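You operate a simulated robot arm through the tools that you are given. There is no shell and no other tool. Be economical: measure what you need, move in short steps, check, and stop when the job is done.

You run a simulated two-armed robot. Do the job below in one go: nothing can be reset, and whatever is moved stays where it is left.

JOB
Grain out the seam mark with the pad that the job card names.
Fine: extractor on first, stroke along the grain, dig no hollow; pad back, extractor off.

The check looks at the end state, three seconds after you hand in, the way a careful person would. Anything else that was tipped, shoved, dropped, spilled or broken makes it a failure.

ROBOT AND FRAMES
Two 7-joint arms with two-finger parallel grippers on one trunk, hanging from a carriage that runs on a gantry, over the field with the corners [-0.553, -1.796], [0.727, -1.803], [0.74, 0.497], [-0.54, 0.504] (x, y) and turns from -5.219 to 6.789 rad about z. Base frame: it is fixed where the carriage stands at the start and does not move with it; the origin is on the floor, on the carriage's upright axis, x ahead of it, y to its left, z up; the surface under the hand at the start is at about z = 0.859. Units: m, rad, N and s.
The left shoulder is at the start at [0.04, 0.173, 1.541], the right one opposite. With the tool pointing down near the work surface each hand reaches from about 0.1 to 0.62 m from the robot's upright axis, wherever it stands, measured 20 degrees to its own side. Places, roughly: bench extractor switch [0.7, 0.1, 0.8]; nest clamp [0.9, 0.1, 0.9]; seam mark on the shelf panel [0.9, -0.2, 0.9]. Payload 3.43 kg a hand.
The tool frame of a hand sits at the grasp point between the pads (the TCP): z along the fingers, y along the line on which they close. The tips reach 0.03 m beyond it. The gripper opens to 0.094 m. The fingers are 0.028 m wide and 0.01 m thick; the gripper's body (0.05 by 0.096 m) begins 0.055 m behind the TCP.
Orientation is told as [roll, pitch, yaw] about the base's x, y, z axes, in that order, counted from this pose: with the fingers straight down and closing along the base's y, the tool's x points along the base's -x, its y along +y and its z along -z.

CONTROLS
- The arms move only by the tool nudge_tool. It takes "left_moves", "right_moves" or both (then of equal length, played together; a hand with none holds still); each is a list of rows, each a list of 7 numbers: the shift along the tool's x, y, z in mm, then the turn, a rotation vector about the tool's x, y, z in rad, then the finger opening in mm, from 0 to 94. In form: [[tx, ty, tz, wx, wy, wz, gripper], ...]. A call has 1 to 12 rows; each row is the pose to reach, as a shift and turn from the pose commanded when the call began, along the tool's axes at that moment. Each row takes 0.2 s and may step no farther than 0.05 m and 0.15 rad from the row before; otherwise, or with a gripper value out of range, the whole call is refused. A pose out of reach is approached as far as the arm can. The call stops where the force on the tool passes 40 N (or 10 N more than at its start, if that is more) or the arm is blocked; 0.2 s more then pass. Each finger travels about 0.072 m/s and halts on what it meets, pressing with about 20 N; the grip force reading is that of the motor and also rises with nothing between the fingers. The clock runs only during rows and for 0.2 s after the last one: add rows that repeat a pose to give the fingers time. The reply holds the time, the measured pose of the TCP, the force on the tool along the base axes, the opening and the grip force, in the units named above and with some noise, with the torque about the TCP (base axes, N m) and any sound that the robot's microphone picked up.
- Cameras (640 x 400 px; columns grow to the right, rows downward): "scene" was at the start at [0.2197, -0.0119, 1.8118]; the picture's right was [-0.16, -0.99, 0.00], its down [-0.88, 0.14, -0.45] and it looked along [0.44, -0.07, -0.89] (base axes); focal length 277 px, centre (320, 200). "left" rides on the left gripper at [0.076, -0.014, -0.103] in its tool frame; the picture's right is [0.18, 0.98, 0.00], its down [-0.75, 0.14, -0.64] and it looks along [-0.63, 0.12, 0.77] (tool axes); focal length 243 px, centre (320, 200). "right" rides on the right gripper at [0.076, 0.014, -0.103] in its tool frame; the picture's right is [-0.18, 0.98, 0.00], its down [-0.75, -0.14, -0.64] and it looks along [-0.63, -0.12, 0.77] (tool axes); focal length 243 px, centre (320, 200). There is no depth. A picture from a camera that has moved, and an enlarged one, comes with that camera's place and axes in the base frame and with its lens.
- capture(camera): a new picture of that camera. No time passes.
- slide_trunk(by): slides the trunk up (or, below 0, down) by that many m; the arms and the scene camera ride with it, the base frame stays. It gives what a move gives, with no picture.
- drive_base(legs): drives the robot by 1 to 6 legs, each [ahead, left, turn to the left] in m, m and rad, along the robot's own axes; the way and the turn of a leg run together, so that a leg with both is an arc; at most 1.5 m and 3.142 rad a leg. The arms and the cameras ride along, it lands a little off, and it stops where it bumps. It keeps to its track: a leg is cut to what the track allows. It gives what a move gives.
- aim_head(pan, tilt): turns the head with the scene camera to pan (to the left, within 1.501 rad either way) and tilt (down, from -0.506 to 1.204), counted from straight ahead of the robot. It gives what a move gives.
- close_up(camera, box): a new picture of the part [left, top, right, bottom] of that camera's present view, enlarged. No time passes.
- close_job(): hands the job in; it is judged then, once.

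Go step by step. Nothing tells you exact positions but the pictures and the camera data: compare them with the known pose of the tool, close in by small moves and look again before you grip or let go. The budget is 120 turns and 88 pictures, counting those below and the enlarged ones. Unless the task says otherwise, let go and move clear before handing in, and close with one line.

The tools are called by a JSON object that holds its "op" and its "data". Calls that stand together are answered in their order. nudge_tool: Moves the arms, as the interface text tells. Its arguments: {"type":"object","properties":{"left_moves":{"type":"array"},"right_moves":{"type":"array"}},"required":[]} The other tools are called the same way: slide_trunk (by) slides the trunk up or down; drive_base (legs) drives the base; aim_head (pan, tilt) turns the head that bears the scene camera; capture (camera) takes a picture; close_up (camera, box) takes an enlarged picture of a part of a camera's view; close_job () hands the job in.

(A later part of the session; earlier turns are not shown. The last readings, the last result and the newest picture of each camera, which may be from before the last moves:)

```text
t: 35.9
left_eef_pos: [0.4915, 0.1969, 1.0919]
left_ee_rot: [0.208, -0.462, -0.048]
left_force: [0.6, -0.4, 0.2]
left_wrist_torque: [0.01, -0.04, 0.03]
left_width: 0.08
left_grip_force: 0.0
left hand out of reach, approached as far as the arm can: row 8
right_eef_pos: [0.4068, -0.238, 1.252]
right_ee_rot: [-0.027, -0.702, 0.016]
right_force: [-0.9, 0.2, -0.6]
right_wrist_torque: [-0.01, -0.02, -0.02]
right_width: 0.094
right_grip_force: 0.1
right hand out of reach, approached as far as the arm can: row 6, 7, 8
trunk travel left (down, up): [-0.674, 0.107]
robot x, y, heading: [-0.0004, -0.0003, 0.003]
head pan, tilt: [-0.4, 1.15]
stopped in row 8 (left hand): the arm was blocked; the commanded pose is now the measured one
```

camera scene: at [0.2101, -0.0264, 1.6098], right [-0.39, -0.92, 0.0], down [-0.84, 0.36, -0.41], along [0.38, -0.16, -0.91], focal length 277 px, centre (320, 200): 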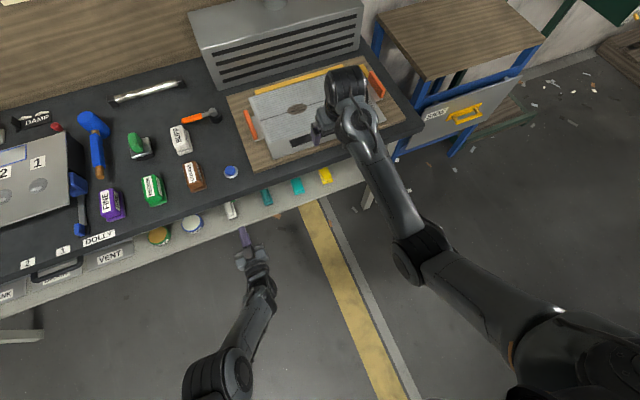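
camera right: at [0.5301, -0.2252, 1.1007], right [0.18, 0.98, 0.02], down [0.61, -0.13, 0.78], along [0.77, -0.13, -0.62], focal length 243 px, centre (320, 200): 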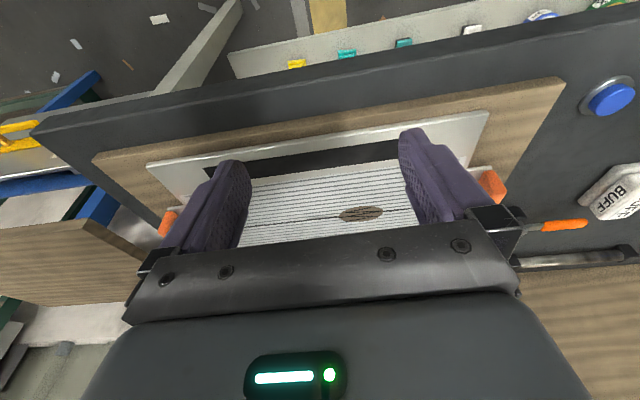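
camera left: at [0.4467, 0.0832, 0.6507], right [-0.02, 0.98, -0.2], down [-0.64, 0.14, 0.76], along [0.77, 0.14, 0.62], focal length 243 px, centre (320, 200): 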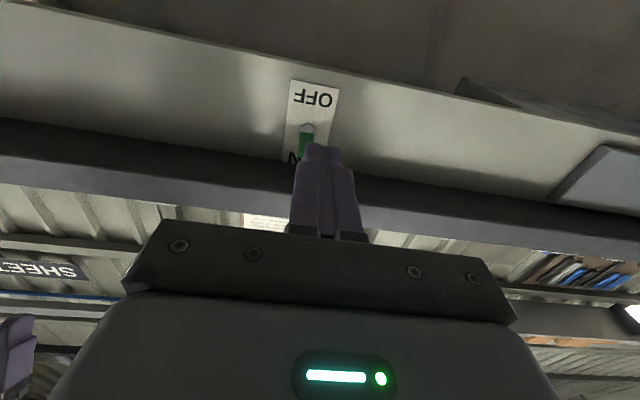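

{"op": "nudge_tool", "data": {"left_moves": [[0, 0, 20, 0.05, 0.0, 0, 80], [0, 0, 40, 0.1, 0.0, 0, 80], [0, 0, 60, 0.15, 0.05, 0, 80], [0, 0, 80, 0.2, 0.15, 0, 80], [0, 0, 90, 0.2, 0.25, 0, 80]]}}

{"op": "aim_head", "data": {"pan": 0.2, "tilt": 1.0}}

{"op": "capture", "data": {"camera": "scene"}}

```text
t: 37.1
left_eef_pos: [0.5327, 0.2099, 1.0121]
left_ee_rot: [-0.007, -0.211, -0.021]
left_force: [-0.4, 0.3, 0.9]
left_wrist_torque: [0.0, -0.04, 0.0]
left_width: 0.0801
left_grip_force: 0.0
right_eef_pos: [0.4063, -0.2368, 1.2515]
right_ee_rot: [-0.025, -0.703, 0.019]
right_force: [-0.3, 0.2, -0.1]
right_wrist_torque: [0.01, 0.05, -0.02]
right_width: 0.0941
right_grip_force: 0.0
trunk travel left (down, up): [-0.674, 0.107]
robot x, y, heading: [-0.002, -0.003, -0.002]
head pan, tilt: [-0.4, 1.15]
```

```text
t: 38.1
left_eef_pos: [0.5324, 0.2115, 1.013]
left_ee_rot: [-0.005, -0.212, -0.022]
left_force: [0.3, 0.8, 0.6]
left_wrist_torque: [0.01, 0.02, -0.02]
left_width: 0.0802
left_grip_force: 0.0
right_eef_pos: [0.4064, -0.2393, 1.2517]
right_ee_rot: [-0.028, -0.703, 0.02]
right_force: [-0.3, 0.0, 0.1]
right_wrist_torque: [-0.02, 0.02, 0.02]
right_width: 0.0939
right_grip_force: 0.0
trunk travel left (down, up): [-0.674, 0.107]
robot x, y, heading: [-0.0035, -0.0001, -0.001]
head pan, tilt: [0.201, 1.0]
```

```text
53 pictures are left
camera scene: at [0.2237, 0.0109, 1.7994], right [0.2, -0.98, 0.0], down [-0.83, -0.17, -0.54], along [0.53, 0.11, -0.84], focal length 277 px, centre (320, 200)
```

scene: 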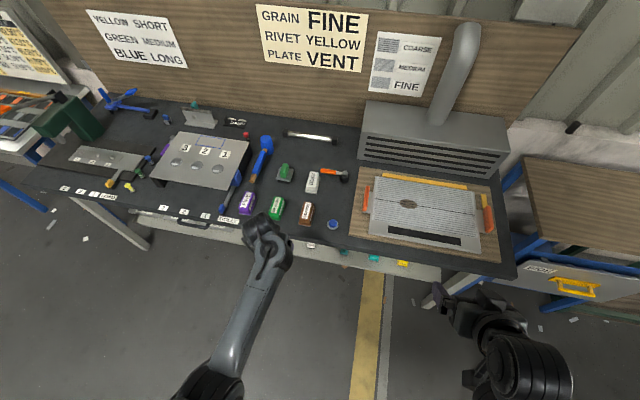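

Left hand is good. Drive so it is over the FINE pad (≈0.72, 0.40) and look.

{"op": "drive_base", "data": {"legs": [[0.17, 0.19, 0]]}}

{"op": "capture", "data": {"camera": "left"}}

{"op": "capture", "data": {"camera": "scene"}}

```text
t: 39.9
left_eef_pos: [0.6957, 0.4008, 1.0129]
left_ee_rot: [-0.004, -0.211, -0.019]
left_force: [0.2, 0.7, 0.6]
left_wrist_torque: [-0.03, 0.03, -0.03]
left_width: 0.0802
left_grip_force: 0.1
right_eef_pos: [0.5739, -0.048, 1.2516]
right_ee_rot: [-0.025, -0.704, 0.022]
right_force: [0.0, 0.8, -0.2]
right_wrist_torque: [0.02, 0.02, 0.02]
right_width: 0.0941
right_grip_force: 0.0
trunk travel left (down, up): [-0.674, 0.107]
robot x, y, heading: [0.1612, 0.189, -0.002]
head pan, tilt: [0.201, 1.0]
```

```text
52 pictures are left
camera left: at [0.6016, 0.3891, 1.0973], right [-0.16, 0.99, -0.04], down [0.61, 0.13, 0.79], along [0.78, 0.1, -0.62], focal length 243 px, centre (320, 200)
```

left: 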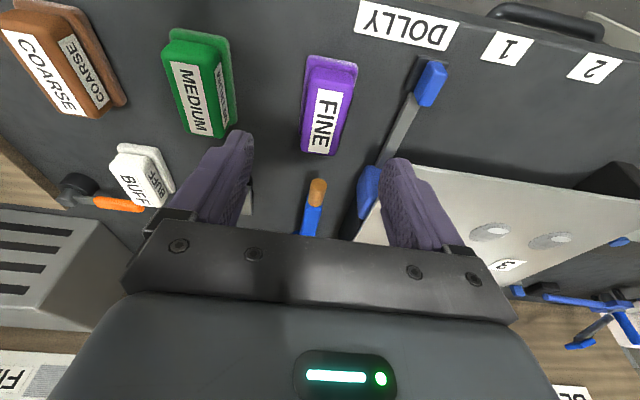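

```text
51 pictures are left
camera scene: at [0.3901, 0.1998, 1.7995], right [0.2, -0.98, 0.0], down [-0.82, -0.17, -0.54], along [0.53, 0.11, -0.84], focal length 277 px, centre (320, 200)
```

scene: 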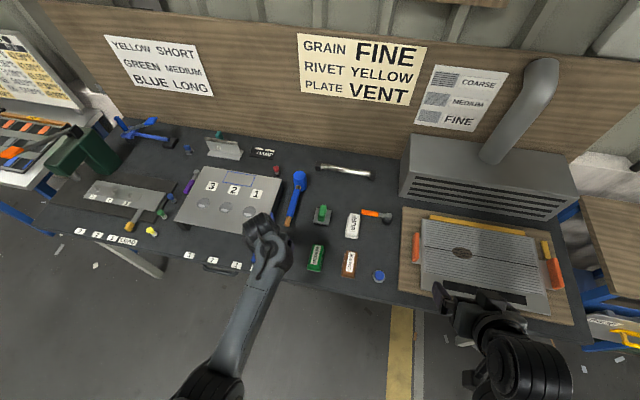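

{"op": "close_up", "data": {"camera": "left", "box": [270, 40, 390, 170]}}

{"op": "close_up", "data": {"camera": "left", "box": [0, 130, 220, 260]}}

```text
3.08 times, centred on (330, 105) of left
camera zoom: at [0.6016, 0.3891, 1.0973], right [-0.16, 0.99, -0.04], down [0.61, 0.13, 0.79], along [0.78, 0.1, -0.62], focal length 746 px, centre (289, 492)
```

zoom: 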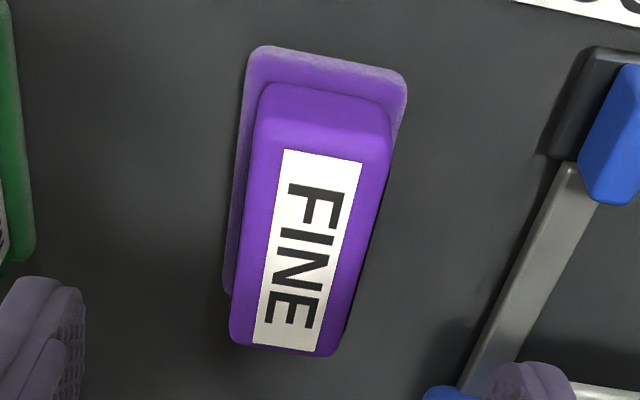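

```text
2.91 times, centred on (110, 195) of left
camera zoom: at [0.6016, 0.3891, 1.0973], right [-0.16, 0.99, -0.04], down [0.61, 0.13, 0.79], along [0.78, 0.1, -0.62], focal length 706 px, centre (931, 214)
```

zoom: 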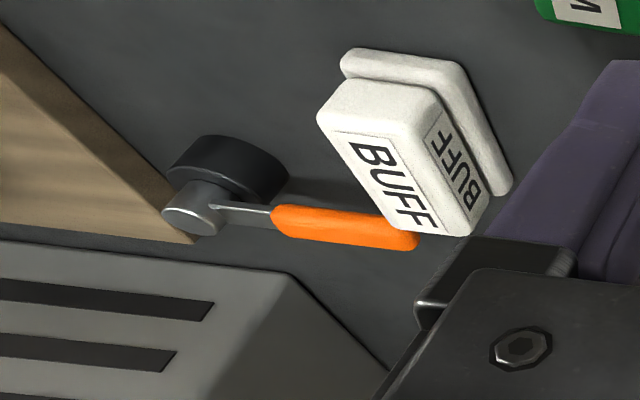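

The FINE pad: handle centre ≈(0.735, 0.406), handle top z≈0.907, base top ≈0.872, aligned along x. I straighten the hand while pulling it in and drive closer.

{"op": "nudge_tool", "data": {"left_moves": [[20, 0, -4, 0, 0.05, 0, 80], [40, 0, -8, 0, 0.1, 0, 80], [60, 0, -12, 0, 0.15, 0, 80], [78, 0, -16, 0, 0.2, 0, 80]]}}

{"op": "drive_base", "data": {"legs": [[0.12, 0.0, 0]]}}

```text
t: 40.9
left_eef_pos: [0.6164, 0.4029, 1.0125]
left_ee_rot: [-0.006, -0.01, -0.018]
left_force: [0.0, 0.3, -0.2]
left_wrist_torque: [0.03, -0.01, 0.01]
left_width: 0.0799
left_grip_force: 0.0
right_eef_pos: [0.5737, -0.049, 1.2523]
right_ee_rot: [-0.029, -0.704, 0.023]
right_force: [0.3, -0.6, 0.3]
right_wrist_torque: [0.02, 0.04, 0.01]
right_width: 0.0938
right_grip_force: 0.0
trunk travel left (down, up): [-0.674, 0.107]
robot x, y, heading: [0.1672, 0.1881, -0.001]
head pan, tilt: [0.201, 1.0]
```

```text
t: 42.1
left_eef_pos: [0.7377, 0.4029, 1.0129]
left_ee_rot: [-0.005, -0.013, -0.021]
left_force: [0.0, -0.1, -0.3]
left_wrist_torque: [-0.01, 0.04, 0.01]
left_width: 0.08
left_grip_force: 0.1
right_eef_pos: [0.6936, -0.0502, 1.252]
right_ee_rot: [-0.028, -0.703, 0.019]
right_force: [-0.1, -0.5, 0.3]
right_wrist_torque: [0.0, 0.0, -0.02]
right_width: 0.094
right_grip_force: 0.1
trunk travel left (down, up): [-0.674, 0.107]
robot x, y, heading: [0.2815, 0.187, -0.002]
head pan, tilt: [0.201, 1.0]
```

{"op": "nudge_tool", "data": {"left_moves": [[0, 1, 30, 0, 0, 0, 62], [0, 2, 60, 0, 0, 0, 62], [0, 3, 85, 0, 0, 0.0, 62], [0, 3, 85, 0, 0, 0.0, 62]]}}

{"op": "capture", "data": {"camera": "left"}}

```text
t: 43.1
left_eef_pos: [0.7394, 0.405, 0.927]
left_ee_rot: [-0.006, -0.012, -0.022]
left_force: [-0.2, -0.5, 0.0]
left_wrist_torque: [0.0, 0.0, -0.02]
left_width: 0.062
left_grip_force: 0.0
right_eef_pos: [0.6924, -0.0493, 1.2514]
right_ee_rot: [-0.027, -0.703, 0.022]
right_force: [0.1, 1.3, 0.4]
right_wrist_torque: [0.02, -0.01, 0.0]
right_width: 0.094
right_grip_force: 0.1
trunk travel left (down, up): [-0.674, 0.107]
robot x, y, heading: [0.2849, 0.188, -0.001]
head pan, tilt: [0.201, 1.0]
```

```text
48 pictures are left
camera left: at [0.6617, 0.3925, 1.0289], right [-0.16, 0.99, -0.01], down [0.75, 0.13, 0.65], along [0.64, 0.1, -0.76], focal length 243 px, centre (320, 200)
```

left: 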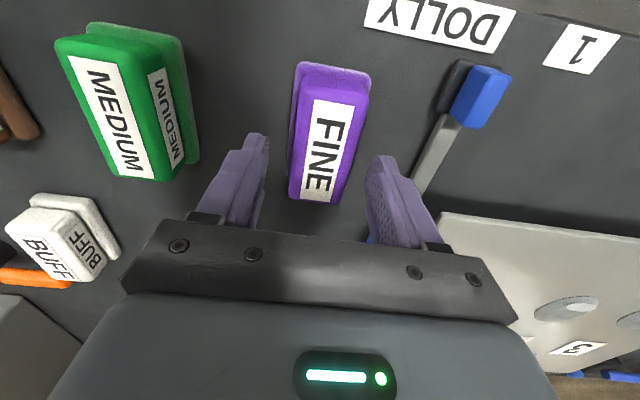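

{"op": "nudge_tool", "data": {"left_moves": [[5, 1, 10, 0, 0, 0, 62], [5, 1, 20, 0, 0, 0, 62], [5, 1, 20, 0, 0, 0, 50], [5, 1, 20, 0, 0, 0, 38], [5, 1, 20, 0, 0, 0, 26], [5, 1, 20, 0, 0, 0, 20], [5, 1, 20, 0, 0, 0, 20]]}}

{"op": "capture", "data": {"camera": "left"}}

```text
t: 44.7
left_eef_pos: [0.7335, 0.4069, 0.9068]
left_ee_rot: [-0.005, -0.009, -0.023]
left_force: [0.3, 0.1, 0.4]
left_wrist_torque: [0.07, 0.03, -0.01]
left_width: 0.0395
left_grip_force: 21.0
right_eef_pos: [0.6932, -0.0503, 1.2525]
right_ee_rot: [-0.028, -0.702, 0.021]
right_force: [0.2, -0.3, -0.1]
right_wrist_torque: [0.01, -0.02, 0.0]
right_width: 0.0943
right_grip_force: 0.1
trunk travel left (down, up): [-0.674, 0.107]
robot x, y, heading: [0.2826, 0.1902, -0.002]
head pan, tilt: [0.201, 1.0]
```

```text
47 pictures are left
camera left: at [0.657, 0.3939, 1.0086], right [-0.16, 0.99, -0.01], down [0.75, 0.13, 0.65], along [0.64, 0.1, -0.76], focal length 243 px, centre (320, 200)
```

left: 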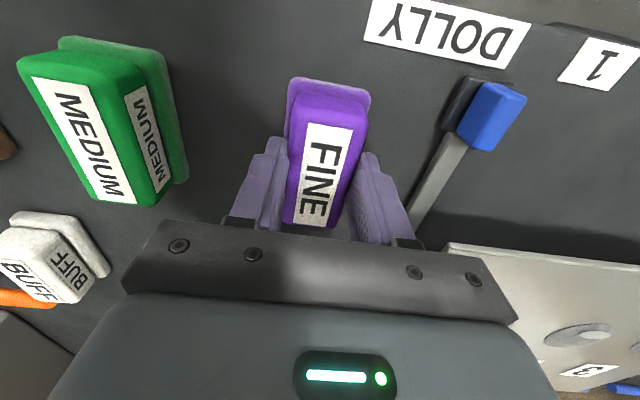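

Gripped (width 39.5 mm). I lift it and look.

{"op": "nudge_tool", "data": {"left_moves": [[0, 0, -15, 0, 0, 0, 20], [0, 0, -45, 0, 0, 0, 20], [0, 0, -85, 0, 0, 0, 20], [0, 0, -120, 0, 0, 0, 20]]}}

{"op": "drive_base", "data": {"legs": [[0.0, -0.5, 0]]}}

{"op": "capture", "data": {"camera": "left"}}

{"op": "aim_head", "data": {"pan": 0.4, "tilt": 1.0}}

{"op": "capture", "data": {"camera": "scene"}}

```text
t: 45.7
left_eef_pos: [0.7311, 0.405, 1.0269]
left_ee_rot: [-0.005, -0.01, -0.023]
left_force: [0.1, -0.8, 0.2]
left_wrist_torque: [-0.01, 0.03, 0.0]
left_width: 0.0392
left_grip_force: 20.1
right_eef_pos: [0.6924, -0.0502, 1.2515]
right_ee_rot: [-0.029, -0.703, 0.02]
right_force: [0.1, 0.2, 0.6]
right_wrist_torque: [0.02, 0.0, 0.02]
right_width: 0.0942
right_grip_force: 0.2
trunk travel left (down, up): [-0.674, 0.107]
robot x, y, heading: [0.2805, 0.1882, -0.003]
head pan, tilt: [0.201, 1.0]
```

```text
t: 48.7
left_eef_pos: [0.7295, -0.0912, 1.0259]
left_ee_rot: [-0.005, -0.01, -0.022]
left_force: [0.7, -0.6, -1.1]
left_wrist_torque: [-0.01, -0.01, 0.02]
left_width: 0.0392
left_grip_force: 19.8
right_eef_pos: [0.6916, -0.5446, 1.2524]
right_ee_rot: [-0.027, -0.704, 0.019]
right_force: [-0.4, 0.4, -1.0]
right_wrist_torque: [0.04, 0.02, 0.03]
right_width: 0.0942
right_grip_force: 0.1
trunk travel left (down, up): [-0.674, 0.107]
robot x, y, heading: [0.2843, -0.308, 0.001]
head pan, tilt: [0.201, 1.0]
```

```text
46 pictures are left
camera left: at [0.6533, -0.1033, 1.1276], right [-0.16, 0.99, -0.01], down [0.75, 0.13, 0.65], along [0.64, 0.1, -0.76], focal length 243 px, centre (320, 200)
```

left: 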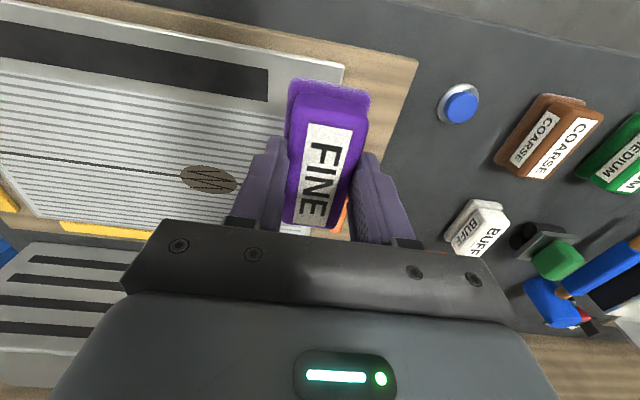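

```text
t: 49.4
left_eef_pos: [0.7299, -0.0901, 1.0263]
left_ee_rot: [-0.006, -0.009, -0.023]
left_force: [0.4, 0.3, -0.2]
left_wrist_torque: [0.02, 0.05, -0.01]
left_width: 0.0392
left_grip_force: 20.1
right_eef_pos: [0.6899, -0.5451, 1.2528]
right_ee_rot: [-0.026, -0.705, 0.018]
right_force: [-0.2, 0.7, 0.0]
right_wrist_torque: [0.02, 0.01, 0.01]
right_width: 0.094
right_grip_force: 0.0
trunk travel left (down, up): [-0.674, 0.107]
robot x, y, heading: [0.2859, -0.3074, -0.0]
head pan, tilt: [0.4, 1.0]
```

```text
45 pictures are left
camera scene: at [0.504, -0.2825, 1.7994], right [0.39, -0.92, 0.0], down [-0.78, -0.33, -0.54], along [0.5, 0.21, -0.84], focal length 277 px, centre (320, 200)
```

scene: 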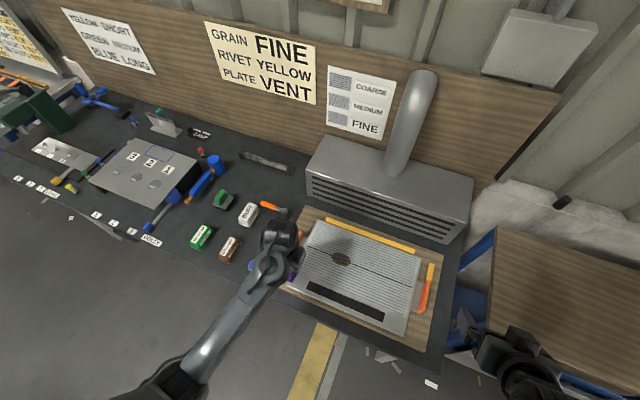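

{"op": "close_up", "data": {"camera": "scene", "box": [225, 180, 325, 280]}}

{"op": "close_up", "data": {"camera": "scene", "box": [285, 200, 455, 340]}}

```text
4.00 times, centred on (275, 230) of scene
camera zoom: at [0.504, -0.2825, 1.7994], right [0.39, -0.92, 0.0], down [-0.78, -0.33, -0.54], along [0.5, 0.21, -0.84], focal length 1109 px, centre (500, 80)
```

zoom: 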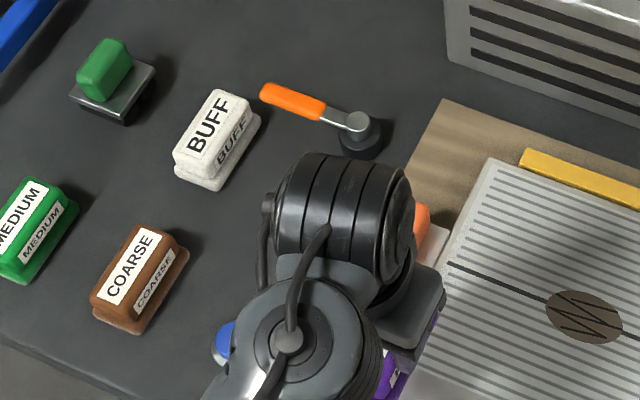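

```text
2.86 times, centred on (370, 270) of scene
camera zoom: at [0.504, -0.2825, 1.7994], right [0.39, -0.92, 0.0], down [-0.78, -0.33, -0.54], along [0.5, 0.21, -0.84], focal length 792 px, centre (177, 0)
```

zoom: 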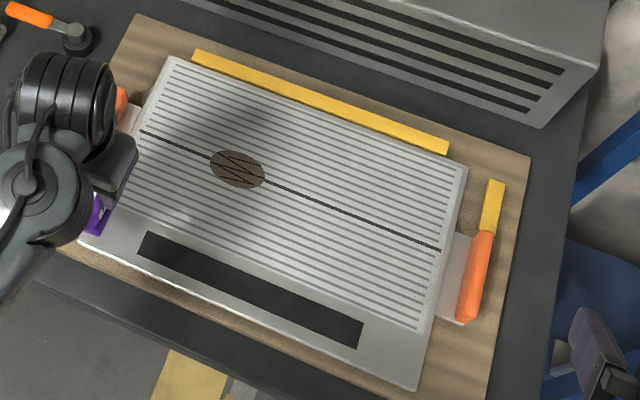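

The mark is at (0.852, -0.215), grain along y, panel top near z≈0.88. I drive the pad over the panel, staying high.

{"op": "drive_base", "data": {"legs": [[0.12, -0.07, 0]]}}

{"op": "capture", "data": {"camera": "left"}}

```text
t: 50.7
left_eef_pos: [0.8512, -0.1598, 1.0266]
left_ee_rot: [-0.006, -0.01, -0.026]
left_force: [-0.3, 0.3, -0.1]
left_wrist_torque: [0.02, 0.01, 0.03]
left_width: 0.0393
left_grip_force: 19.7
right_eef_pos: [0.8115, -0.6148, 1.2521]
right_ee_rot: [-0.028, -0.702, 0.017]
right_force: [-0.4, -0.3, 0.3]
right_wrist_torque: [-0.03, 0.0, 0.0]
right_width: 0.0941
right_grip_force: 0.0
trunk travel left (down, up): [-0.674, 0.107]
robot x, y, heading: [0.4024, -0.3743, -0.006]
head pan, tilt: [0.4, 1.0]
```

```text
42 pictures are left
camera left: at [0.7748, -0.1732, 1.1278], right [-0.16, 0.99, -0.01], down [0.75, 0.13, 0.65], along [0.64, 0.1, -0.76], focal length 243 px, centre (320, 200)
```

left: 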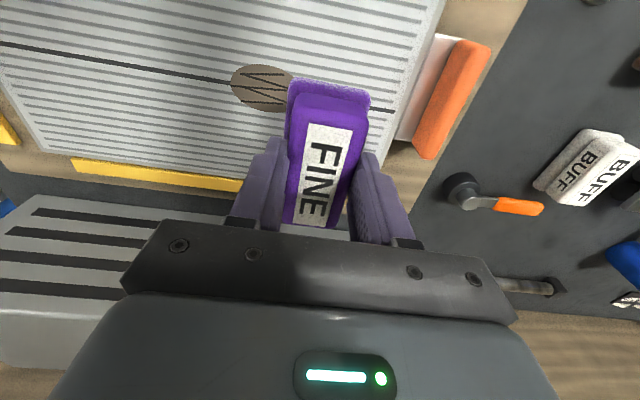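

{"op": "close_up", "data": {"camera": "left", "box": [380, 20, 600, 240]}}

{"op": "close_up", "data": {"camera": "left", "box": [0, 0, 440, 220]}}

```text
1.82 times, centred on (490, 130) of left
camera zoom: at [0.7748, -0.1732, 1.1278], right [-0.16, 0.99, -0.01], down [0.75, 0.13, 0.65], along [0.64, 0.1, -0.76], focal length 441 px, centre (11, 327)
```

zoom: 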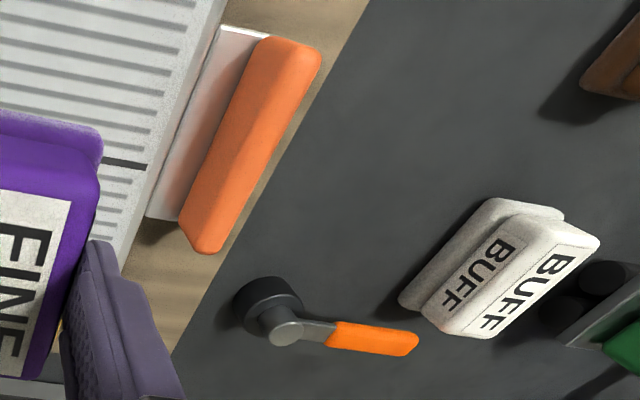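

```text
1.45 times, centred on (220, 110) of left
camera zoom: at [0.7748, -0.1732, 1.1278], right [-0.16, 0.99, -0.01], down [0.75, 0.13, 0.65], along [0.64, 0.1, -0.76], focal length 353 px, centre (466, 331)
```

zoom: 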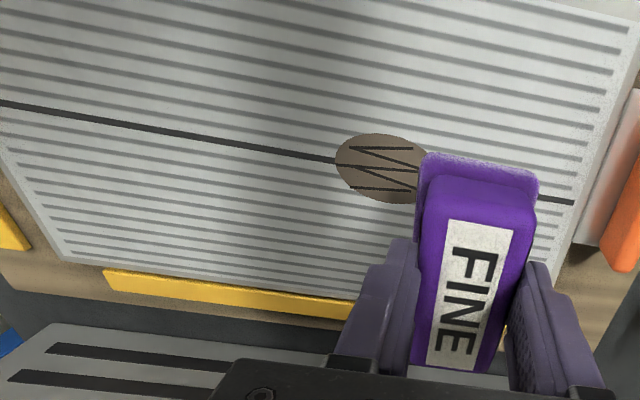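

I descend beside the mark to feel the contact height.

{"op": "nudge_tool", "data": {"left_moves": [[0, 8, 40, 0, 0, 0, 20], [0, 8, 80, 0, 0, 0, 20], [0, 8, 88, 0, 0, 0, 20], [0, 8, 91, 0, 0, 0, 20]]}}

```text
t: 51.7
left_eef_pos: [0.8501, -0.1523, 0.936]
left_ee_rot: [-0.004, -0.014, -0.024]
left_force: [-7.3, -0.4, 17.7]
left_wrist_torque: [0.16, 0.31, 0.05]
left_width: 0.0394
left_grip_force: 20.2
right_eef_pos: [0.8115, -0.6149, 1.2511]
right_ee_rot: [-0.028, -0.701, 0.019]
right_force: [-0.7, 0.4, -0.3]
right_wrist_torque: [0.02, -0.02, 0.02]
right_width: 0.0939
right_grip_force: 0.1
trunk travel left (down, up): [-0.674, 0.107]
robot x, y, heading: [0.4022, -0.3766, -0.008]
head pan, tilt: [0.4, 1.0]
```

{"op": "nudge_tool", "data": {"left_moves": [[0, 0, -1, 0, 0, 0, 20], [0, 0, -1.5, 0, 0, 0, 20]]}}

{"op": "capture", "data": {"camera": "left"}}

```text
t: 52.3
left_eef_pos: [0.8502, -0.1522, 0.9354]
left_ee_rot: [-0.004, -0.01, -0.025]
left_force: [-0.3, 0.4, 1.1]
left_wrist_torque: [0.04, -0.06, 0.03]
left_width: 0.0394
left_grip_force: 20.2
right_eef_pos: [0.8121, -0.6147, 1.2513]
right_ee_rot: [-0.025, -0.703, 0.018]
right_force: [0.2, 0.1, -0.1]
right_wrist_torque: [0.01, -0.01, 0.01]
right_width: 0.0938
right_grip_force: 0.1
trunk travel left (down, up): [-0.674, 0.107]
robot x, y, heading: [0.4004, -0.3777, -0.003]
head pan, tilt: [0.4, 1.0]
```

```text
39 pictures are left
camera left: at [0.7741, -0.1648, 1.037], right [-0.16, 0.99, -0.01], down [0.75, 0.13, 0.65], along [0.64, 0.1, -0.76], focal length 243 px, centre (320, 200)
```

left: 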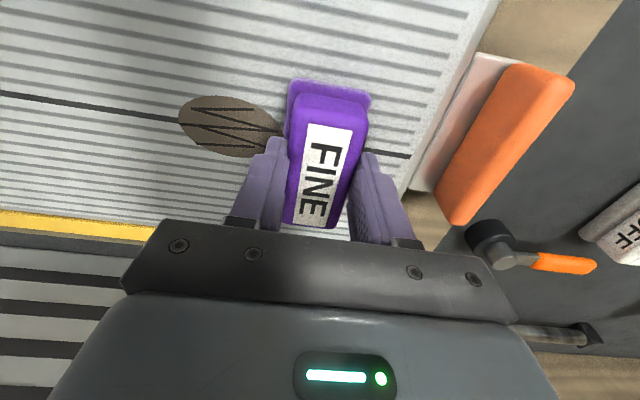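

Contact surface found (TCP z≈0.9355); about 11 N per mm of press. A light short test stroke, to see whether the panel stays put.

{"op": "nudge_tool", "data": {"left_moves": [[0, 0, 0.6, 0, 0, 0, 20], [-0.3, -10, 0.6, 0, 0, 0, 20], [-0.6, -20, 0.6, 0, 0, 0, 20]]}}

{"op": "capture", "data": {"camera": "left"}}

```text
t: 53.1
left_eef_pos: [0.8505, -0.1736, 0.9363]
left_ee_rot: [-0.006, -0.011, -0.027]
left_force: [0.6, -0.3, -1.6]
left_wrist_torque: [-0.02, -0.01, -0.01]
left_width: 0.0395
left_grip_force: 19.7
right_eef_pos: [0.8114, -0.6151, 1.2523]
right_ee_rot: [-0.027, -0.704, 0.019]
right_force: [-0.5, 0.9, 0.2]
right_wrist_torque: [0.02, 0.02, -0.02]
right_width: 0.0941
right_grip_force: 0.0
trunk travel left (down, up): [-0.674, 0.107]
robot x, y, heading: [0.3977, -0.3739, -0.002]
head pan, tilt: [0.4, 1.0]
```

```text
38 pictures are left
camera left: at [0.7744, -0.1857, 1.0384], right [-0.16, 0.99, -0.01], down [0.75, 0.13, 0.65], along [0.64, 0.1, -0.76], focal length 243 px, centre (320, 200)
```

left: 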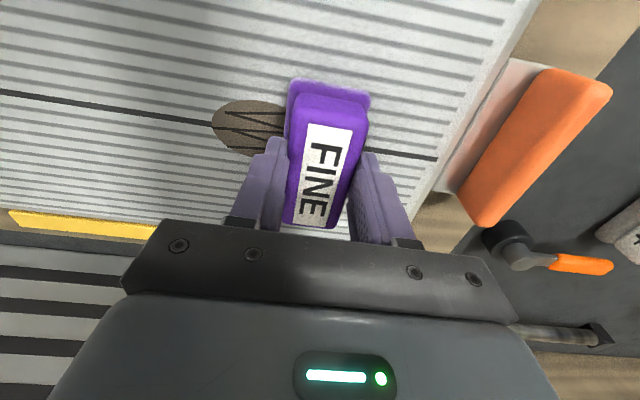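

{"op": "nudge_tool", "data": {"left_moves": [[0, 0, 0.5, 0, 0, 0, 20], [0, 0, 1.0, 0, 0, 0, 20]]}}

```text
t: 53.7
left_eef_pos: [0.8525, -0.1746, 0.9365]
left_ee_rot: [-0.004, -0.011, -0.023]
left_force: [-1.3, -1.6, 2.9]
left_wrist_torque: [0.06, -0.05, 0.01]
left_width: 0.0393
left_grip_force: 20.2
right_eef_pos: [0.8109, -0.6148, 1.2521]
right_ee_rot: [-0.025, -0.702, 0.016]
right_force: [-0.1, 0.6, 0.1]
right_wrist_torque: [-0.02, -0.01, 0.02]
right_width: 0.0943
right_grip_force: 0.0
trunk travel left (down, up): [-0.674, 0.107]
robot x, y, heading: [0.4026, -0.3741, -0.002]
head pan, tilt: [0.4, 1.0]
```

{"op": "nudge_tool", "data": {"left_moves": [[0, 0, 0.5, 0, 0, 0, 20], [-0.3, -10, 0.6, 0, 0, 0, 20], [-0.6, -20, 0.7, 0, 0, 0, 20], [-0.9, -30, 0.8, 0, 0, 0, 20], [-1.2, -40, 0.9, 0, 0, 0, 20]]}}

{"op": "capture", "data": {"camera": "left"}}

```text
t: 54.9
left_eef_pos: [0.8548, -0.2137, 0.9354]
left_ee_rot: [-0.004, -0.011, -0.024]
left_force: [-0.8, 1.8, 7.9]
left_wrist_torque: [0.14, 0.03, 0.0]
left_width: 0.0394
left_grip_force: 20.4
right_eef_pos: [0.8116, -0.6154, 1.2522]
right_ee_rot: [-0.027, -0.704, 0.017]
right_force: [-0.2, -0.3, -0.6]
right_wrist_torque: [-0.01, -0.01, 0.03]
right_width: 0.0941
right_grip_force: 0.1
trunk travel left (down, up): [-0.674, 0.107]
robot x, y, heading: [0.4006, -0.3752, -0.004]
head pan, tilt: [0.4, 1.0]
```

```text
37 pictures are left
camera left: at [0.7775, -0.2253, 1.0369], right [-0.16, 0.99, -0.01], down [0.75, 0.13, 0.65], along [0.64, 0.1, -0.76], focal length 243 px, centre (320, 200)
```

left: 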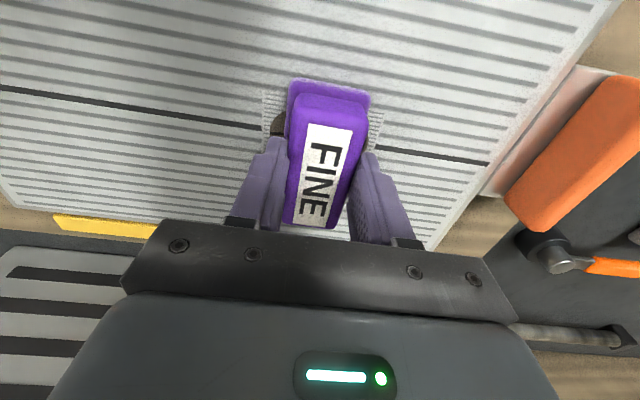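

Contact at 8 N; the graining is taking. Continue this stroke past the mark and look.

{"op": "nudge_tool", "data": {"left_moves": [[-0.2, -10, 0, 0, 0, 0, 20], [-0.4, -20, 0.1, 0, 0, 0, 20], [-0.6, -30, 0.1, 0, 0, 0, 20], [-0.8, -40, 0.2, 0, 0, 0, 20], [-1, -50, 0.2, 0, 0, 0, 20], [-1.2, -60, 0.3, 0, 0, 0, 20]]}}

{"op": "capture", "data": {"camera": "left"}}

```text
t: 56.3
left_eef_pos: [0.8551, -0.2724, 0.9359]
left_ee_rot: [-0.004, -0.015, -0.022]
left_force: [1.6, 5.9, 17.7]
left_wrist_torque: [0.22, -0.08, 0.05]
left_width: 0.0392
left_grip_force: 19.5
right_eef_pos: [0.8126, -0.6138, 1.2517]
right_ee_rot: [-0.026, -0.704, 0.016]
right_force: [-0.1, 0.3, 0.1]
right_wrist_torque: [-0.05, 0.0, 0.03]
right_width: 0.094
right_grip_force: 0.0
trunk travel left (down, up): [-0.674, 0.107]
robot x, y, heading: [0.4037, -0.375, -0.004]
head pan, tilt: [0.4, 1.0]
```

```text
36 pictures are left
camera left: at [0.7775, -0.2853, 1.0366], right [-0.16, 0.99, -0.01], down [0.75, 0.13, 0.65], along [0.64, 0.1, -0.76], focal length 243 px, centre (320, 200)
```

left: 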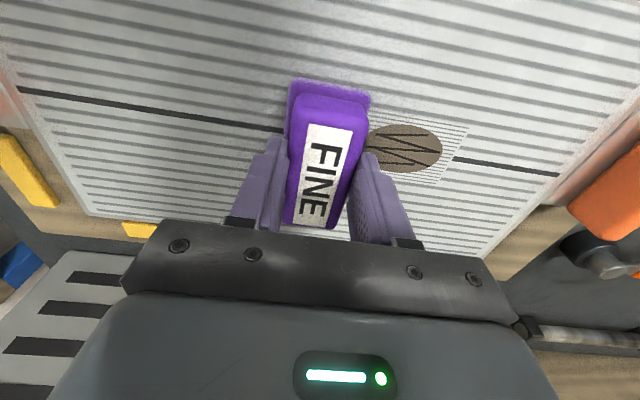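

{"op": "close_up", "data": {"camera": "left", "box": [340, 90, 500, 220]}}

```text
3.08 times, centred on (420, 155) of left
camera zoom: at [0.7775, -0.2853, 1.0366], right [-0.16, 0.99, -0.01], down [0.75, 0.13, 0.65], along [0.64, 0.1, -0.76], focal length 746 px, centre (12, 338)
```

zoom: 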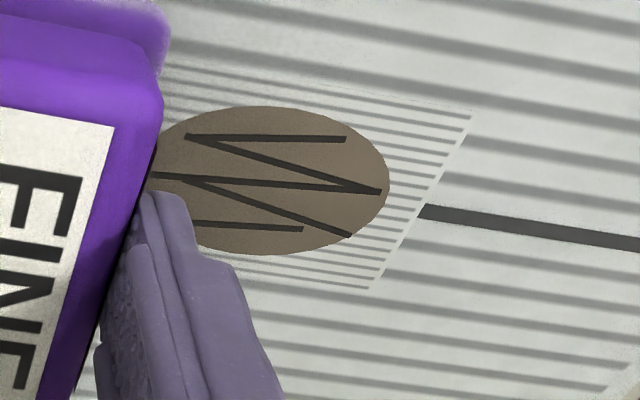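

The graining patch is forming over the mark. Stroke back along the grain at moderate pressure.

{"op": "nudge_tool", "data": {"left_moves": [[0, 0, -0.6, 0, 0, 0, 20], [0.3, 12, -0.5, 0, 0, 0, 20], [0.6, 24, -0.5, 0, 0, 0, 20], [0.9, 36, -0.4, 0, 0, 0, 20], [1.2, 48, -0.4, 0, 0, 0, 20], [1.5, 60, -0.4, 0, 0, 0, 20], [1.8, 72, -0.4, 0, 0, 0, 20], [2.1, 84, -0.5, 0, 0, 0, 20], [2.4, 96, -0.5, 0, 0, 0, 20], [2.7, 108, -0.6, 0, 0, 0, 20], [3.0, 120, -0.6, 0, 0, 0, 20]]}}

{"op": "capture", "data": {"camera": "left"}}

```text
t: 58.7
left_eef_pos: [0.8537, -0.1546, 0.9355]
left_ee_rot: [-0.006, -0.012, -0.026]
left_force: [-0.1, -3.8, 13.2]
left_wrist_torque: [0.01, 0.31, 0.03]
left_width: 0.0392
left_grip_force: 19.9
right_eef_pos: [0.8112, -0.6155, 1.2519]
right_ee_rot: [-0.029, -0.703, 0.018]
right_force: [0.9, 0.8, -0.2]
right_wrist_torque: [-0.01, -0.01, -0.01]
right_width: 0.0944
right_grip_force: 0.1
trunk travel left (down, up): [-0.674, 0.107]
robot x, y, heading: [0.4038, -0.3758, 0.003]
head pan, tilt: [0.4, 1.0]
```

```text
34 pictures are left
camera left: at [0.7771, -0.1663, 1.0366], right [-0.16, 0.99, -0.01], down [0.75, 0.13, 0.65], along [0.64, 0.1, -0.76], focal length 243 px, centre (320, 200)
```

left: 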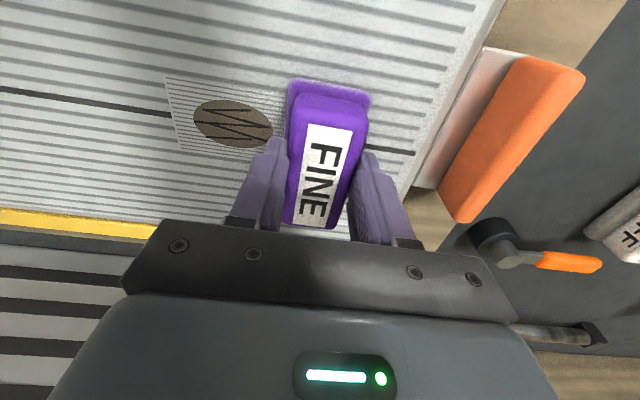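

The mark shrank; the panel stays. Another out-and-back stroke.

{"op": "nudge_tool", "data": {"left_moves": [[-0.5, -20, 0.0, 0, 0, 0, 20], [-1, -40, 0.2, 0, 0, 0, 20], [-1.5, -60, 0.2, 0, 0, 0, 20], [-2, -80, 0.2, 0, 0, 0, 20], [-2.5, -100, 0, 0, 0, 0, 20], [-3, -120, 0, 0, 0, 0, 20], [-2.5, -100, 0, 0, 0, 0, 20], [-2, -80, 0.1, 0, 0, 0, 20], [-1.5, -60, 0.2, 0, 0, 0, 20], [-1, -40, 0.1, 0, 0, 0, 20], [-0.5, -20, 0.0, 0, 0, 0, 20], [0, 0, 0, 0, 0, 0, 20]]}}

{"op": "capture", "data": {"camera": "left"}}

```text
t: 61.3
left_eef_pos: [0.8527, -0.1553, 0.9352]
left_ee_rot: [-0.007, -0.013, -0.024]
left_force: [0.0, -1.1, 8.9]
left_wrist_torque: [0.04, 0.19, -0.01]
left_width: 0.0392
left_grip_force: 20.0
right_eef_pos: [0.8118, -0.6145, 1.2527]
right_ee_rot: [-0.025, -0.703, 0.019]
right_force: [-0.3, 1.0, -0.2]
right_wrist_torque: [0.05, 0.0, -0.03]
right_width: 0.094
right_grip_force: 0.0
trunk travel left (down, up): [-0.674, 0.107]
robot x, y, heading: [0.4031, -0.3764, -0.006]
head pan, tilt: [0.4, 1.0]
```

```text
33 pictures are left
camera left: at [0.7765, -0.1665, 1.0365], right [-0.16, 0.99, -0.01], down [0.75, 0.13, 0.65], along [0.64, 0.1, -0.76], focal length 243 px, centre (320, 200)
```

left: 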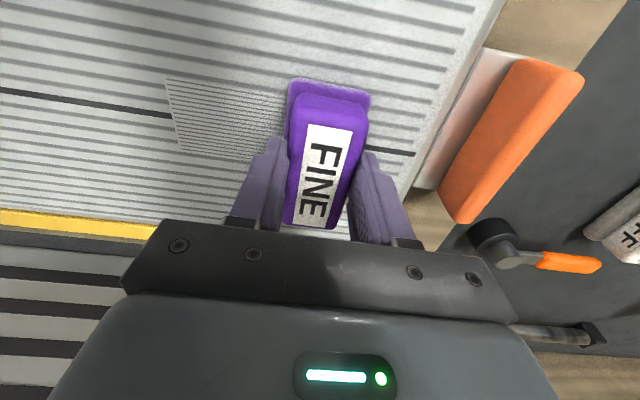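

The mark is gone. I stop there, lift straight off and check the patch.

{"op": "nudge_tool", "data": {"left_moves": [[0, 0, -10, 0, 0, 0, 20], [0, 0, -40, 0, 0, 0, 20], [0, 0, -80, 0, 0, 0, 20], [0, 0, -95, 0, 0, 0, 20]]}}

{"op": "close_up", "data": {"camera": "left", "box": [120, 0, 440, 200]}}

```text
t: 62.3
left_eef_pos: [0.8516, -0.1529, 1.0292]
left_ee_rot: [-0.003, -0.01, -0.025]
left_force: [-0.2, -0.9, -0.5]
left_wrist_torque: [0.02, -0.02, -0.01]
left_width: 0.0395
left_grip_force: 19.7
right_eef_pos: [0.8122, -0.6146, 1.2511]
right_ee_rot: [-0.026, -0.704, 0.017]
right_force: [0.6, -0.4, 0.2]
right_wrist_torque: [0.02, 0.0, 0.02]
right_width: 0.094
right_grip_force: 0.0
trunk travel left (down, up): [-0.674, 0.107]
robot x, y, heading: [0.4034, -0.3758, -0.003]
head pan, tilt: [0.4, 1.0]
```

```text
2.00 times, centred on (280, 100) of left
camera zoom: at [0.7741, -0.1654, 1.1311], right [-0.16, 0.99, -0.01], down [0.75, 0.13, 0.65], along [0.64, 0.1, -0.76], focal length 485 px, centre (400, 400)
```

zoom: 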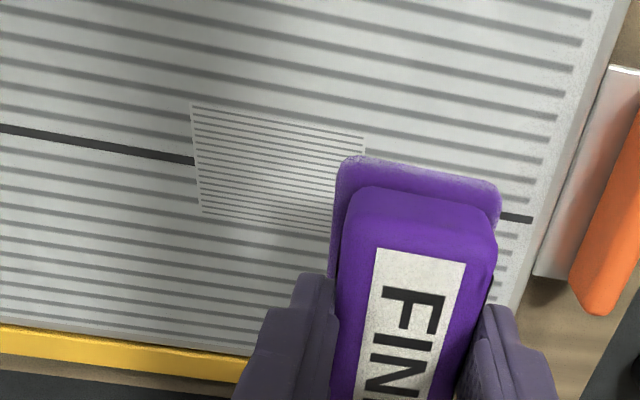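

The mark is cleanly grained out. Now return the pad to its place at (0.7335, 0.407).

{"op": "drive_base", "data": {"legs": [[-0.12, 0.06, 0], [0, 0.5, 0]]}}

{"op": "capture", "data": {"camera": "left"}}

```text
t: 66.2
left_eef_pos: [0.7337, 0.4097, 1.0297]
left_ee_rot: [-0.004, -0.012, -0.024]
left_force: [0.0, 0.6, -1.3]
left_wrist_torque: [-0.01, 0.02, 0.02]
left_width: 0.0392
left_grip_force: 20.0
right_eef_pos: [0.6947, -0.0508, 1.2512]
right_ee_rot: [-0.026, -0.704, 0.017]
right_force: [-0.6, 0.3, -0.8]
right_wrist_torque: [-0.03, -0.01, 0.02]
right_width: 0.0941
right_grip_force: 0.0
trunk travel left (down, up): [-0.674, 0.107]
robot x, y, heading: [0.2904, 0.1872, -0.006]
head pan, tilt: [0.4, 1.0]
```

```text
31 pictures are left
camera left: at [0.6571, 0.3988, 1.1309], right [-0.16, 0.99, -0.01], down [0.75, 0.13, 0.65], along [0.64, 0.1, -0.76], focal length 243 px, centre (320, 200)
```

left: 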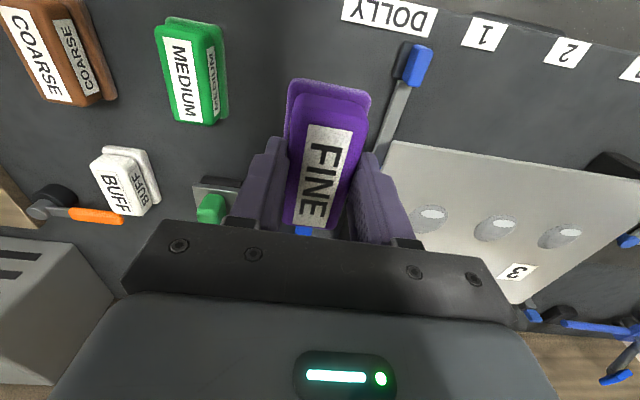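

{"op": "nudge_tool", "data": {"left_moves": [[0, -2, 40, 0, 0, 0, 20], [0, -3, 80, 0, 0, 0, 20], [0, -3, 110, 0, 0, 0, 20], [0, -3, 118, 0, 0, 0, 20], [0, -3, 121, 0, 0, 0, 20]]}}

```text
t: 67.4
left_eef_pos: [0.7351, 0.4058, 0.9062]
left_ee_rot: [-0.005, -0.01, -0.025]
left_force: [0.5, 0.1, -0.9]
left_wrist_torque: [0.0, -0.02, 0.03]
left_width: 0.0392
left_grip_force: 20.1
right_eef_pos: [0.6944, -0.0504, 1.2526]
right_ee_rot: [-0.028, -0.705, 0.018]
right_force: [0.0, 0.0, 0.0]
right_wrist_torque: [0.02, -0.03, -0.02]
right_width: 0.0941
right_grip_force: 0.1
trunk travel left (down, up): [-0.674, 0.107]
robot x, y, heading: [0.2828, 0.1885, -0.006]
head pan, tilt: [0.4, 1.0]
```

{"op": "nudge_tool", "data": {"left_moves": [[0, 0, 1, 0, 0, 0, 20], [0, 0, 2, 0, 0, 0, 20]]}}

```text
t: 68.0
left_eef_pos: [0.7349, 0.4067, 0.9061]
left_ee_rot: [-0.004, -0.01, -0.024]
left_force: [-4.4, -1.1, 12.0]
left_wrist_torque: [0.24, 0.18, 0.11]
left_width: 0.0392
left_grip_force: 20.5
right_eef_pos: [0.6938, -0.0503, 1.2517]
right_ee_rot: [-0.028, -0.703, 0.017]
right_force: [-0.2, 0.0, 0.8]
right_wrist_torque: [0.0, 0.0, -0.03]
right_width: 0.0941
right_grip_force: 0.0
trunk travel left (down, up): [-0.674, 0.107]
robot x, y, heading: [0.2822, 0.1879, -0.005]
head pan, tilt: [0.4, 1.0]
```

The pad is seated. Ease the press, open, and rise.

{"op": "nudge_tool", "data": {"left_moves": [[0, 0, -1, 0, 0, 0, 20], [0, 0, -1, 0, 0, 0, 32], [0, 0, -1, 0, 0, 0, 44], [0, 0, -1, 0, 0, 0, 60], [0, 0, -1, 0, 0, 0, 60], [0, 0, -20, 0, 0, 0, 60], [0, 0, -60, 0, 0, 0, 60], [0, 0, -105, 0, 0, 0, 60]]}}

{"op": "capture", "data": {"camera": "left"}}

```text
t: 69.8
left_eef_pos: [0.7328, 0.4067, 1.0114]
left_ee_rot: [-0.005, -0.009, -0.024]
left_force: [-1.0, -0.2, -1.0]
left_wrist_torque: [-0.04, -0.02, -0.02]
left_width: 0.0602
left_grip_force: 0.1
right_eef_pos: [0.6955, -0.051, 1.2517]
right_ee_rot: [-0.026, -0.705, 0.018]
right_force: [-0.7, 0.6, -0.1]
right_wrist_torque: [-0.03, -0.02, -0.01]
right_width: 0.0941
right_grip_force: 0.0
trunk travel left (down, up): [-0.674, 0.107]
robot x, y, heading: [0.2803, 0.1856, -0.006]
head pan, tilt: [0.4, 1.0]
```

```text
30 pictures are left
camera left: at [0.6563, 0.394, 1.1123], right [-0.16, 0.99, -0.01], down [0.75, 0.13, 0.65], along [0.64, 0.1, -0.76], focal length 243 px, centre (320, 200)
```

left: 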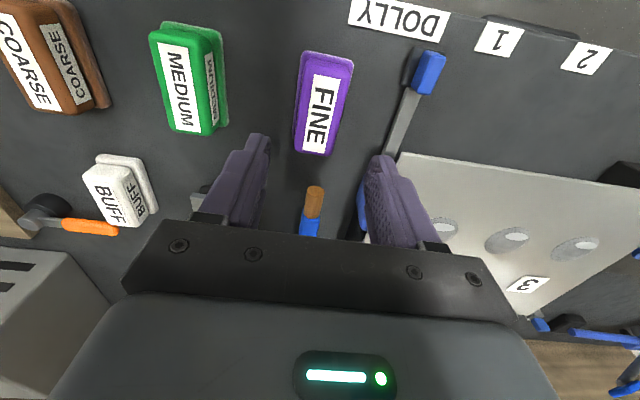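

Pad is back in place, hand clear. Now back off to switch the extractor off: drive back, and turn the left hand's fingers forward.

{"op": "drive_base", "data": {"legs": [[-0.33, 0, 0], [0, -0.18, 0]]}}

{"op": "nudge_tool", "data": {"left_moves": [[-6, 0, 0, 0, -0.14, 0, 50], [-12, 0, 0, 0, -0.28, 0, 50], [-18, 0, 0, 0, -0.42, 0, 50], [-24, 0, 0, 0, -0.56, 0, 50], [-30, 0, 0, 0, -0.7, 0, 50], [-36, 0, 0, 0, -0.84, 0, 50], [-42, 0, 0, 0, -0.98, 0, 50], [-48, 0, 0, 0, -1.12, 0, 50], [-54, 0, 0, 0, -1.26, 0, 50], [-60, 0, 0, 0, -1.4, 0, 50], [-60, 0, 0, 0, -1.54, 0, 50]]}}

```text
t: 73.1
left_eef_pos: [0.3932, 0.23, 1.01]
left_ee_rot: [-0.005, -0.011, -0.016]
left_force: [0.1, -0.2, 0.7]
left_wrist_torque: [0.04, 0.01, 0.01]
left_width: 0.0601
left_grip_force: 0.1
right_eef_pos: [0.3594, -0.2262, 1.252]
right_ee_rot: [-0.028, -0.704, 0.028]
right_force: [-0.3, -0.6, -0.1]
right_wrist_torque: [0.02, -0.03, 0.02]
right_width: 0.094
right_grip_force: 0.1
trunk travel left (down, up): [-0.674, 0.107]
robot x, y, heading: [-0.0516, 0.0095, 0.008]
head pan, tilt: [0.4, 1.0]
```

```text
t: 75.5
left_eef_pos: [0.4552, 0.2301, 1.0112]
left_ee_rot: [-0.253, -1.553, 0.238]
left_force: [-0.3, 0.2, -0.3]
left_wrist_torque: [0.0, -0.02, -0.01]
left_width: 0.0502
left_grip_force: 0.0
right_eef_pos: [0.3596, -0.2258, 1.252]
right_ee_rot: [-0.025, -0.703, 0.025]
right_force: [-0.7, -0.1, 0.1]
right_wrist_torque: [0.0, 0.0, -0.02]
right_width: 0.0941
right_grip_force: 0.1
trunk travel left (down, up): [-0.674, 0.107]
robot x, y, heading: [-0.0521, 0.004, 0.009]
head pan, tilt: [0.4, 1.0]
```

{"op": "slide_trunk", "data": {"by": -0.3}}

{"op": "nudge_tool", "data": {"left_moves": [[-20, -35, 0, 0, 0, 0, 50], [-40, -70, 10, 0, 0, 0, 50], [-40, -100, 30, 0, 0, 0, 50], [-40, -130, 50, 0, 0, 0, 50]]}}

{"op": "capture", "data": {"camera": "left"}}

```text
t: 78.5
left_eef_pos: [0.4534, 0.2313, 0.7104]
left_ee_rot: [-0.228, -1.548, 0.215]
left_force: [-0.5, -0.4, 0.8]
left_wrist_torque: [0.02, -0.02, 0.01]
left_width: 0.05
left_grip_force: 0.0
right_eef_pos: [0.3596, -0.225, 0.9536]
right_ee_rot: [-0.026, -0.705, 0.025]
right_force: [-0.7, 0.0, -0.2]
right_wrist_torque: [0.0, 0.0, -0.01]
right_width: 0.0943
right_grip_force: 0.1
trunk travel left (down, up): [-0.374, 0.407]
robot x, y, heading: [-0.0488, 0.0069, 0.008]
head pan, tilt: [0.4, 1.0]
```

```text
t: 79.5
left_eef_pos: [0.5035, 0.0963, 0.7491]
left_ee_rot: [-0.267, -1.551, 0.252]
left_force: [-0.3, 0.0, -0.4]
left_wrist_torque: [0.01, 0.03, -0.02]
left_width: 0.05
left_grip_force: 0.1
right_eef_pos: [0.3605, -0.2269, 0.9535]
right_ee_rot: [-0.028, -0.703, 0.028]
right_force: [1.2, -0.3, -0.5]
right_wrist_torque: [-0.02, 0.01, 0.02]
right_width: 0.0939
right_grip_force: 0.0
trunk travel left (down, up): [-0.374, 0.407]
robot x, y, heading: [-0.0526, 0.0093, 0.008]
head pan, tilt: [0.4, 1.0]
```

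```text
29 pictures are left
camera left: at [0.4013, 0.0838, 0.6759], right [0.01, 0.98, -0.19], down [-0.63, 0.15, 0.76], along [0.78, 0.11, 0.62], focal length 243 px, centre (320, 200)
```

left: 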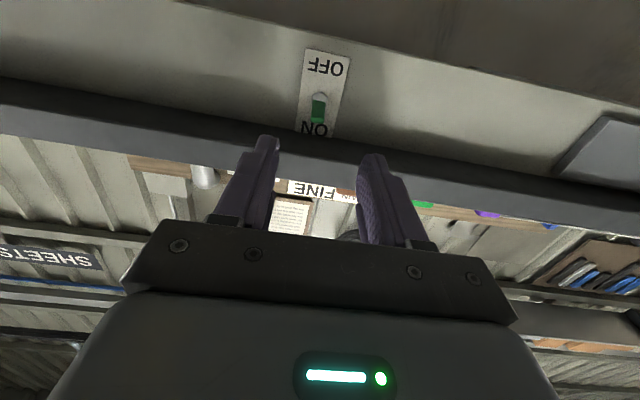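

{"op": "close_up", "data": {"camera": "left", "box": [280, 40, 370, 145]}}

```text
3.81 times, centred on (325, 92) of left
camera zoom: at [0.4013, 0.0838, 0.6759], right [0.01, 0.98, -0.19], down [-0.63, 0.15, 0.76], along [0.78, 0.11, 0.62], focal length 924 px, centre (301, 610)
```

zoom: 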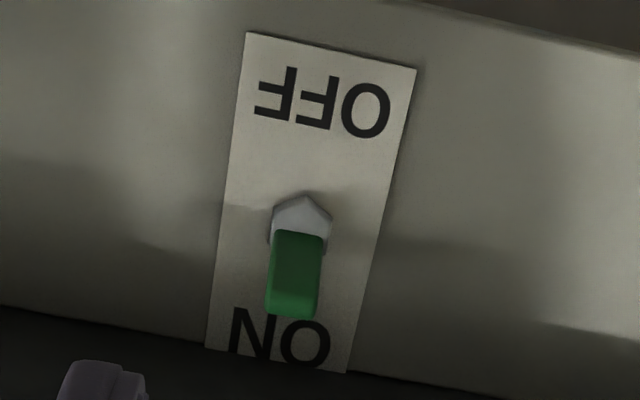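

The lever is at ON, tip ≈(0.675, 0.098, 0.78). I'll grip the lever between the fingertips and pull it down.

{"op": "drive_base", "data": {"legs": [[0.06, 0, 0]]}}

{"op": "capture", "data": {"camera": "left"}}

```text
t: 80.5
left_eef_pos: [0.5647, 0.1, 0.7507]
left_ee_rot: [-0.241, -1.552, 0.227]
left_force: [0.8, 0.2, 1.2]
left_wrist_torque: [0.0, 0.01, 0.05]
left_width: 0.0502
left_grip_force: 0.0
right_eef_pos: [0.4216, -0.2242, 0.9519]
right_ee_rot: [-0.024, -0.703, 0.028]
right_force: [-0.6, 0.1, 1.0]
right_wrist_torque: [0.0, 0.05, -0.03]
right_width: 0.0941
right_grip_force: 0.1
trunk travel left (down, up): [-0.374, 0.407]
robot x, y, heading: [0.0088, 0.0102, 0.005]
head pan, tilt: [0.4, 1.0]
```

```text
27 pictures are left
camera left: at [0.4617, 0.0863, 0.6758], right [0.01, 0.98, -0.19], down [-0.63, 0.15, 0.76], along [0.78, 0.11, 0.62], focal length 243 px, centre (320, 200)
```

left: 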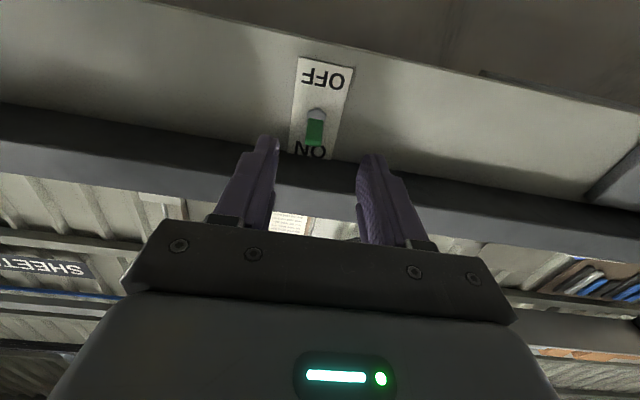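

{"op": "nudge_tool", "data": {"left_moves": [[-10, 0, 25, 0, 0, 0, 46], [-21, -1, 50, 0, 0, 0, 44], [-21, -1, 75, 0, 0, 0, 44], [-21, -1, 96, 0, 0, 0, 44]]}}

{"op": "capture", "data": {"camera": "left"}}

```text
t: 81.5
left_eef_pos: [0.6621, 0.0982, 0.7683]
left_ee_rot: [-0.256, -1.552, 0.243]
left_force: [-0.2, -0.2, 0.3]
left_wrist_torque: [-0.03, 0.04, 0.01]
left_width: 0.0441
left_grip_force: 0.0
right_eef_pos: [0.421, -0.2248, 0.9516]
right_ee_rot: [-0.026, -0.703, 0.028]
right_force: [0.3, 0.3, -0.4]
right_wrist_torque: [-0.01, 0.02, 0.05]
right_width: 0.094
right_grip_force: 0.0
trunk travel left (down, up): [-0.374, 0.407]
robot x, y, heading: [0.008, 0.0098, 0.008]
head pan, tilt: [0.4, 1.0]
```

```text
26 pictures are left
camera left: at [0.559, 0.0848, 0.6946], right [0.01, 0.98, -0.19], down [-0.63, 0.15, 0.76], along [0.78, 0.11, 0.62], focal length 243 px, centre (320, 200)
```

left: 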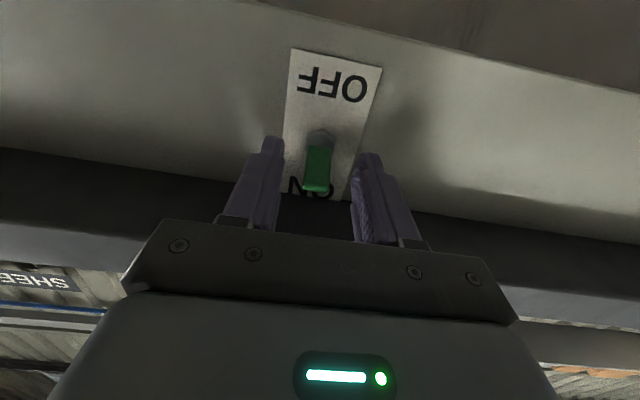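

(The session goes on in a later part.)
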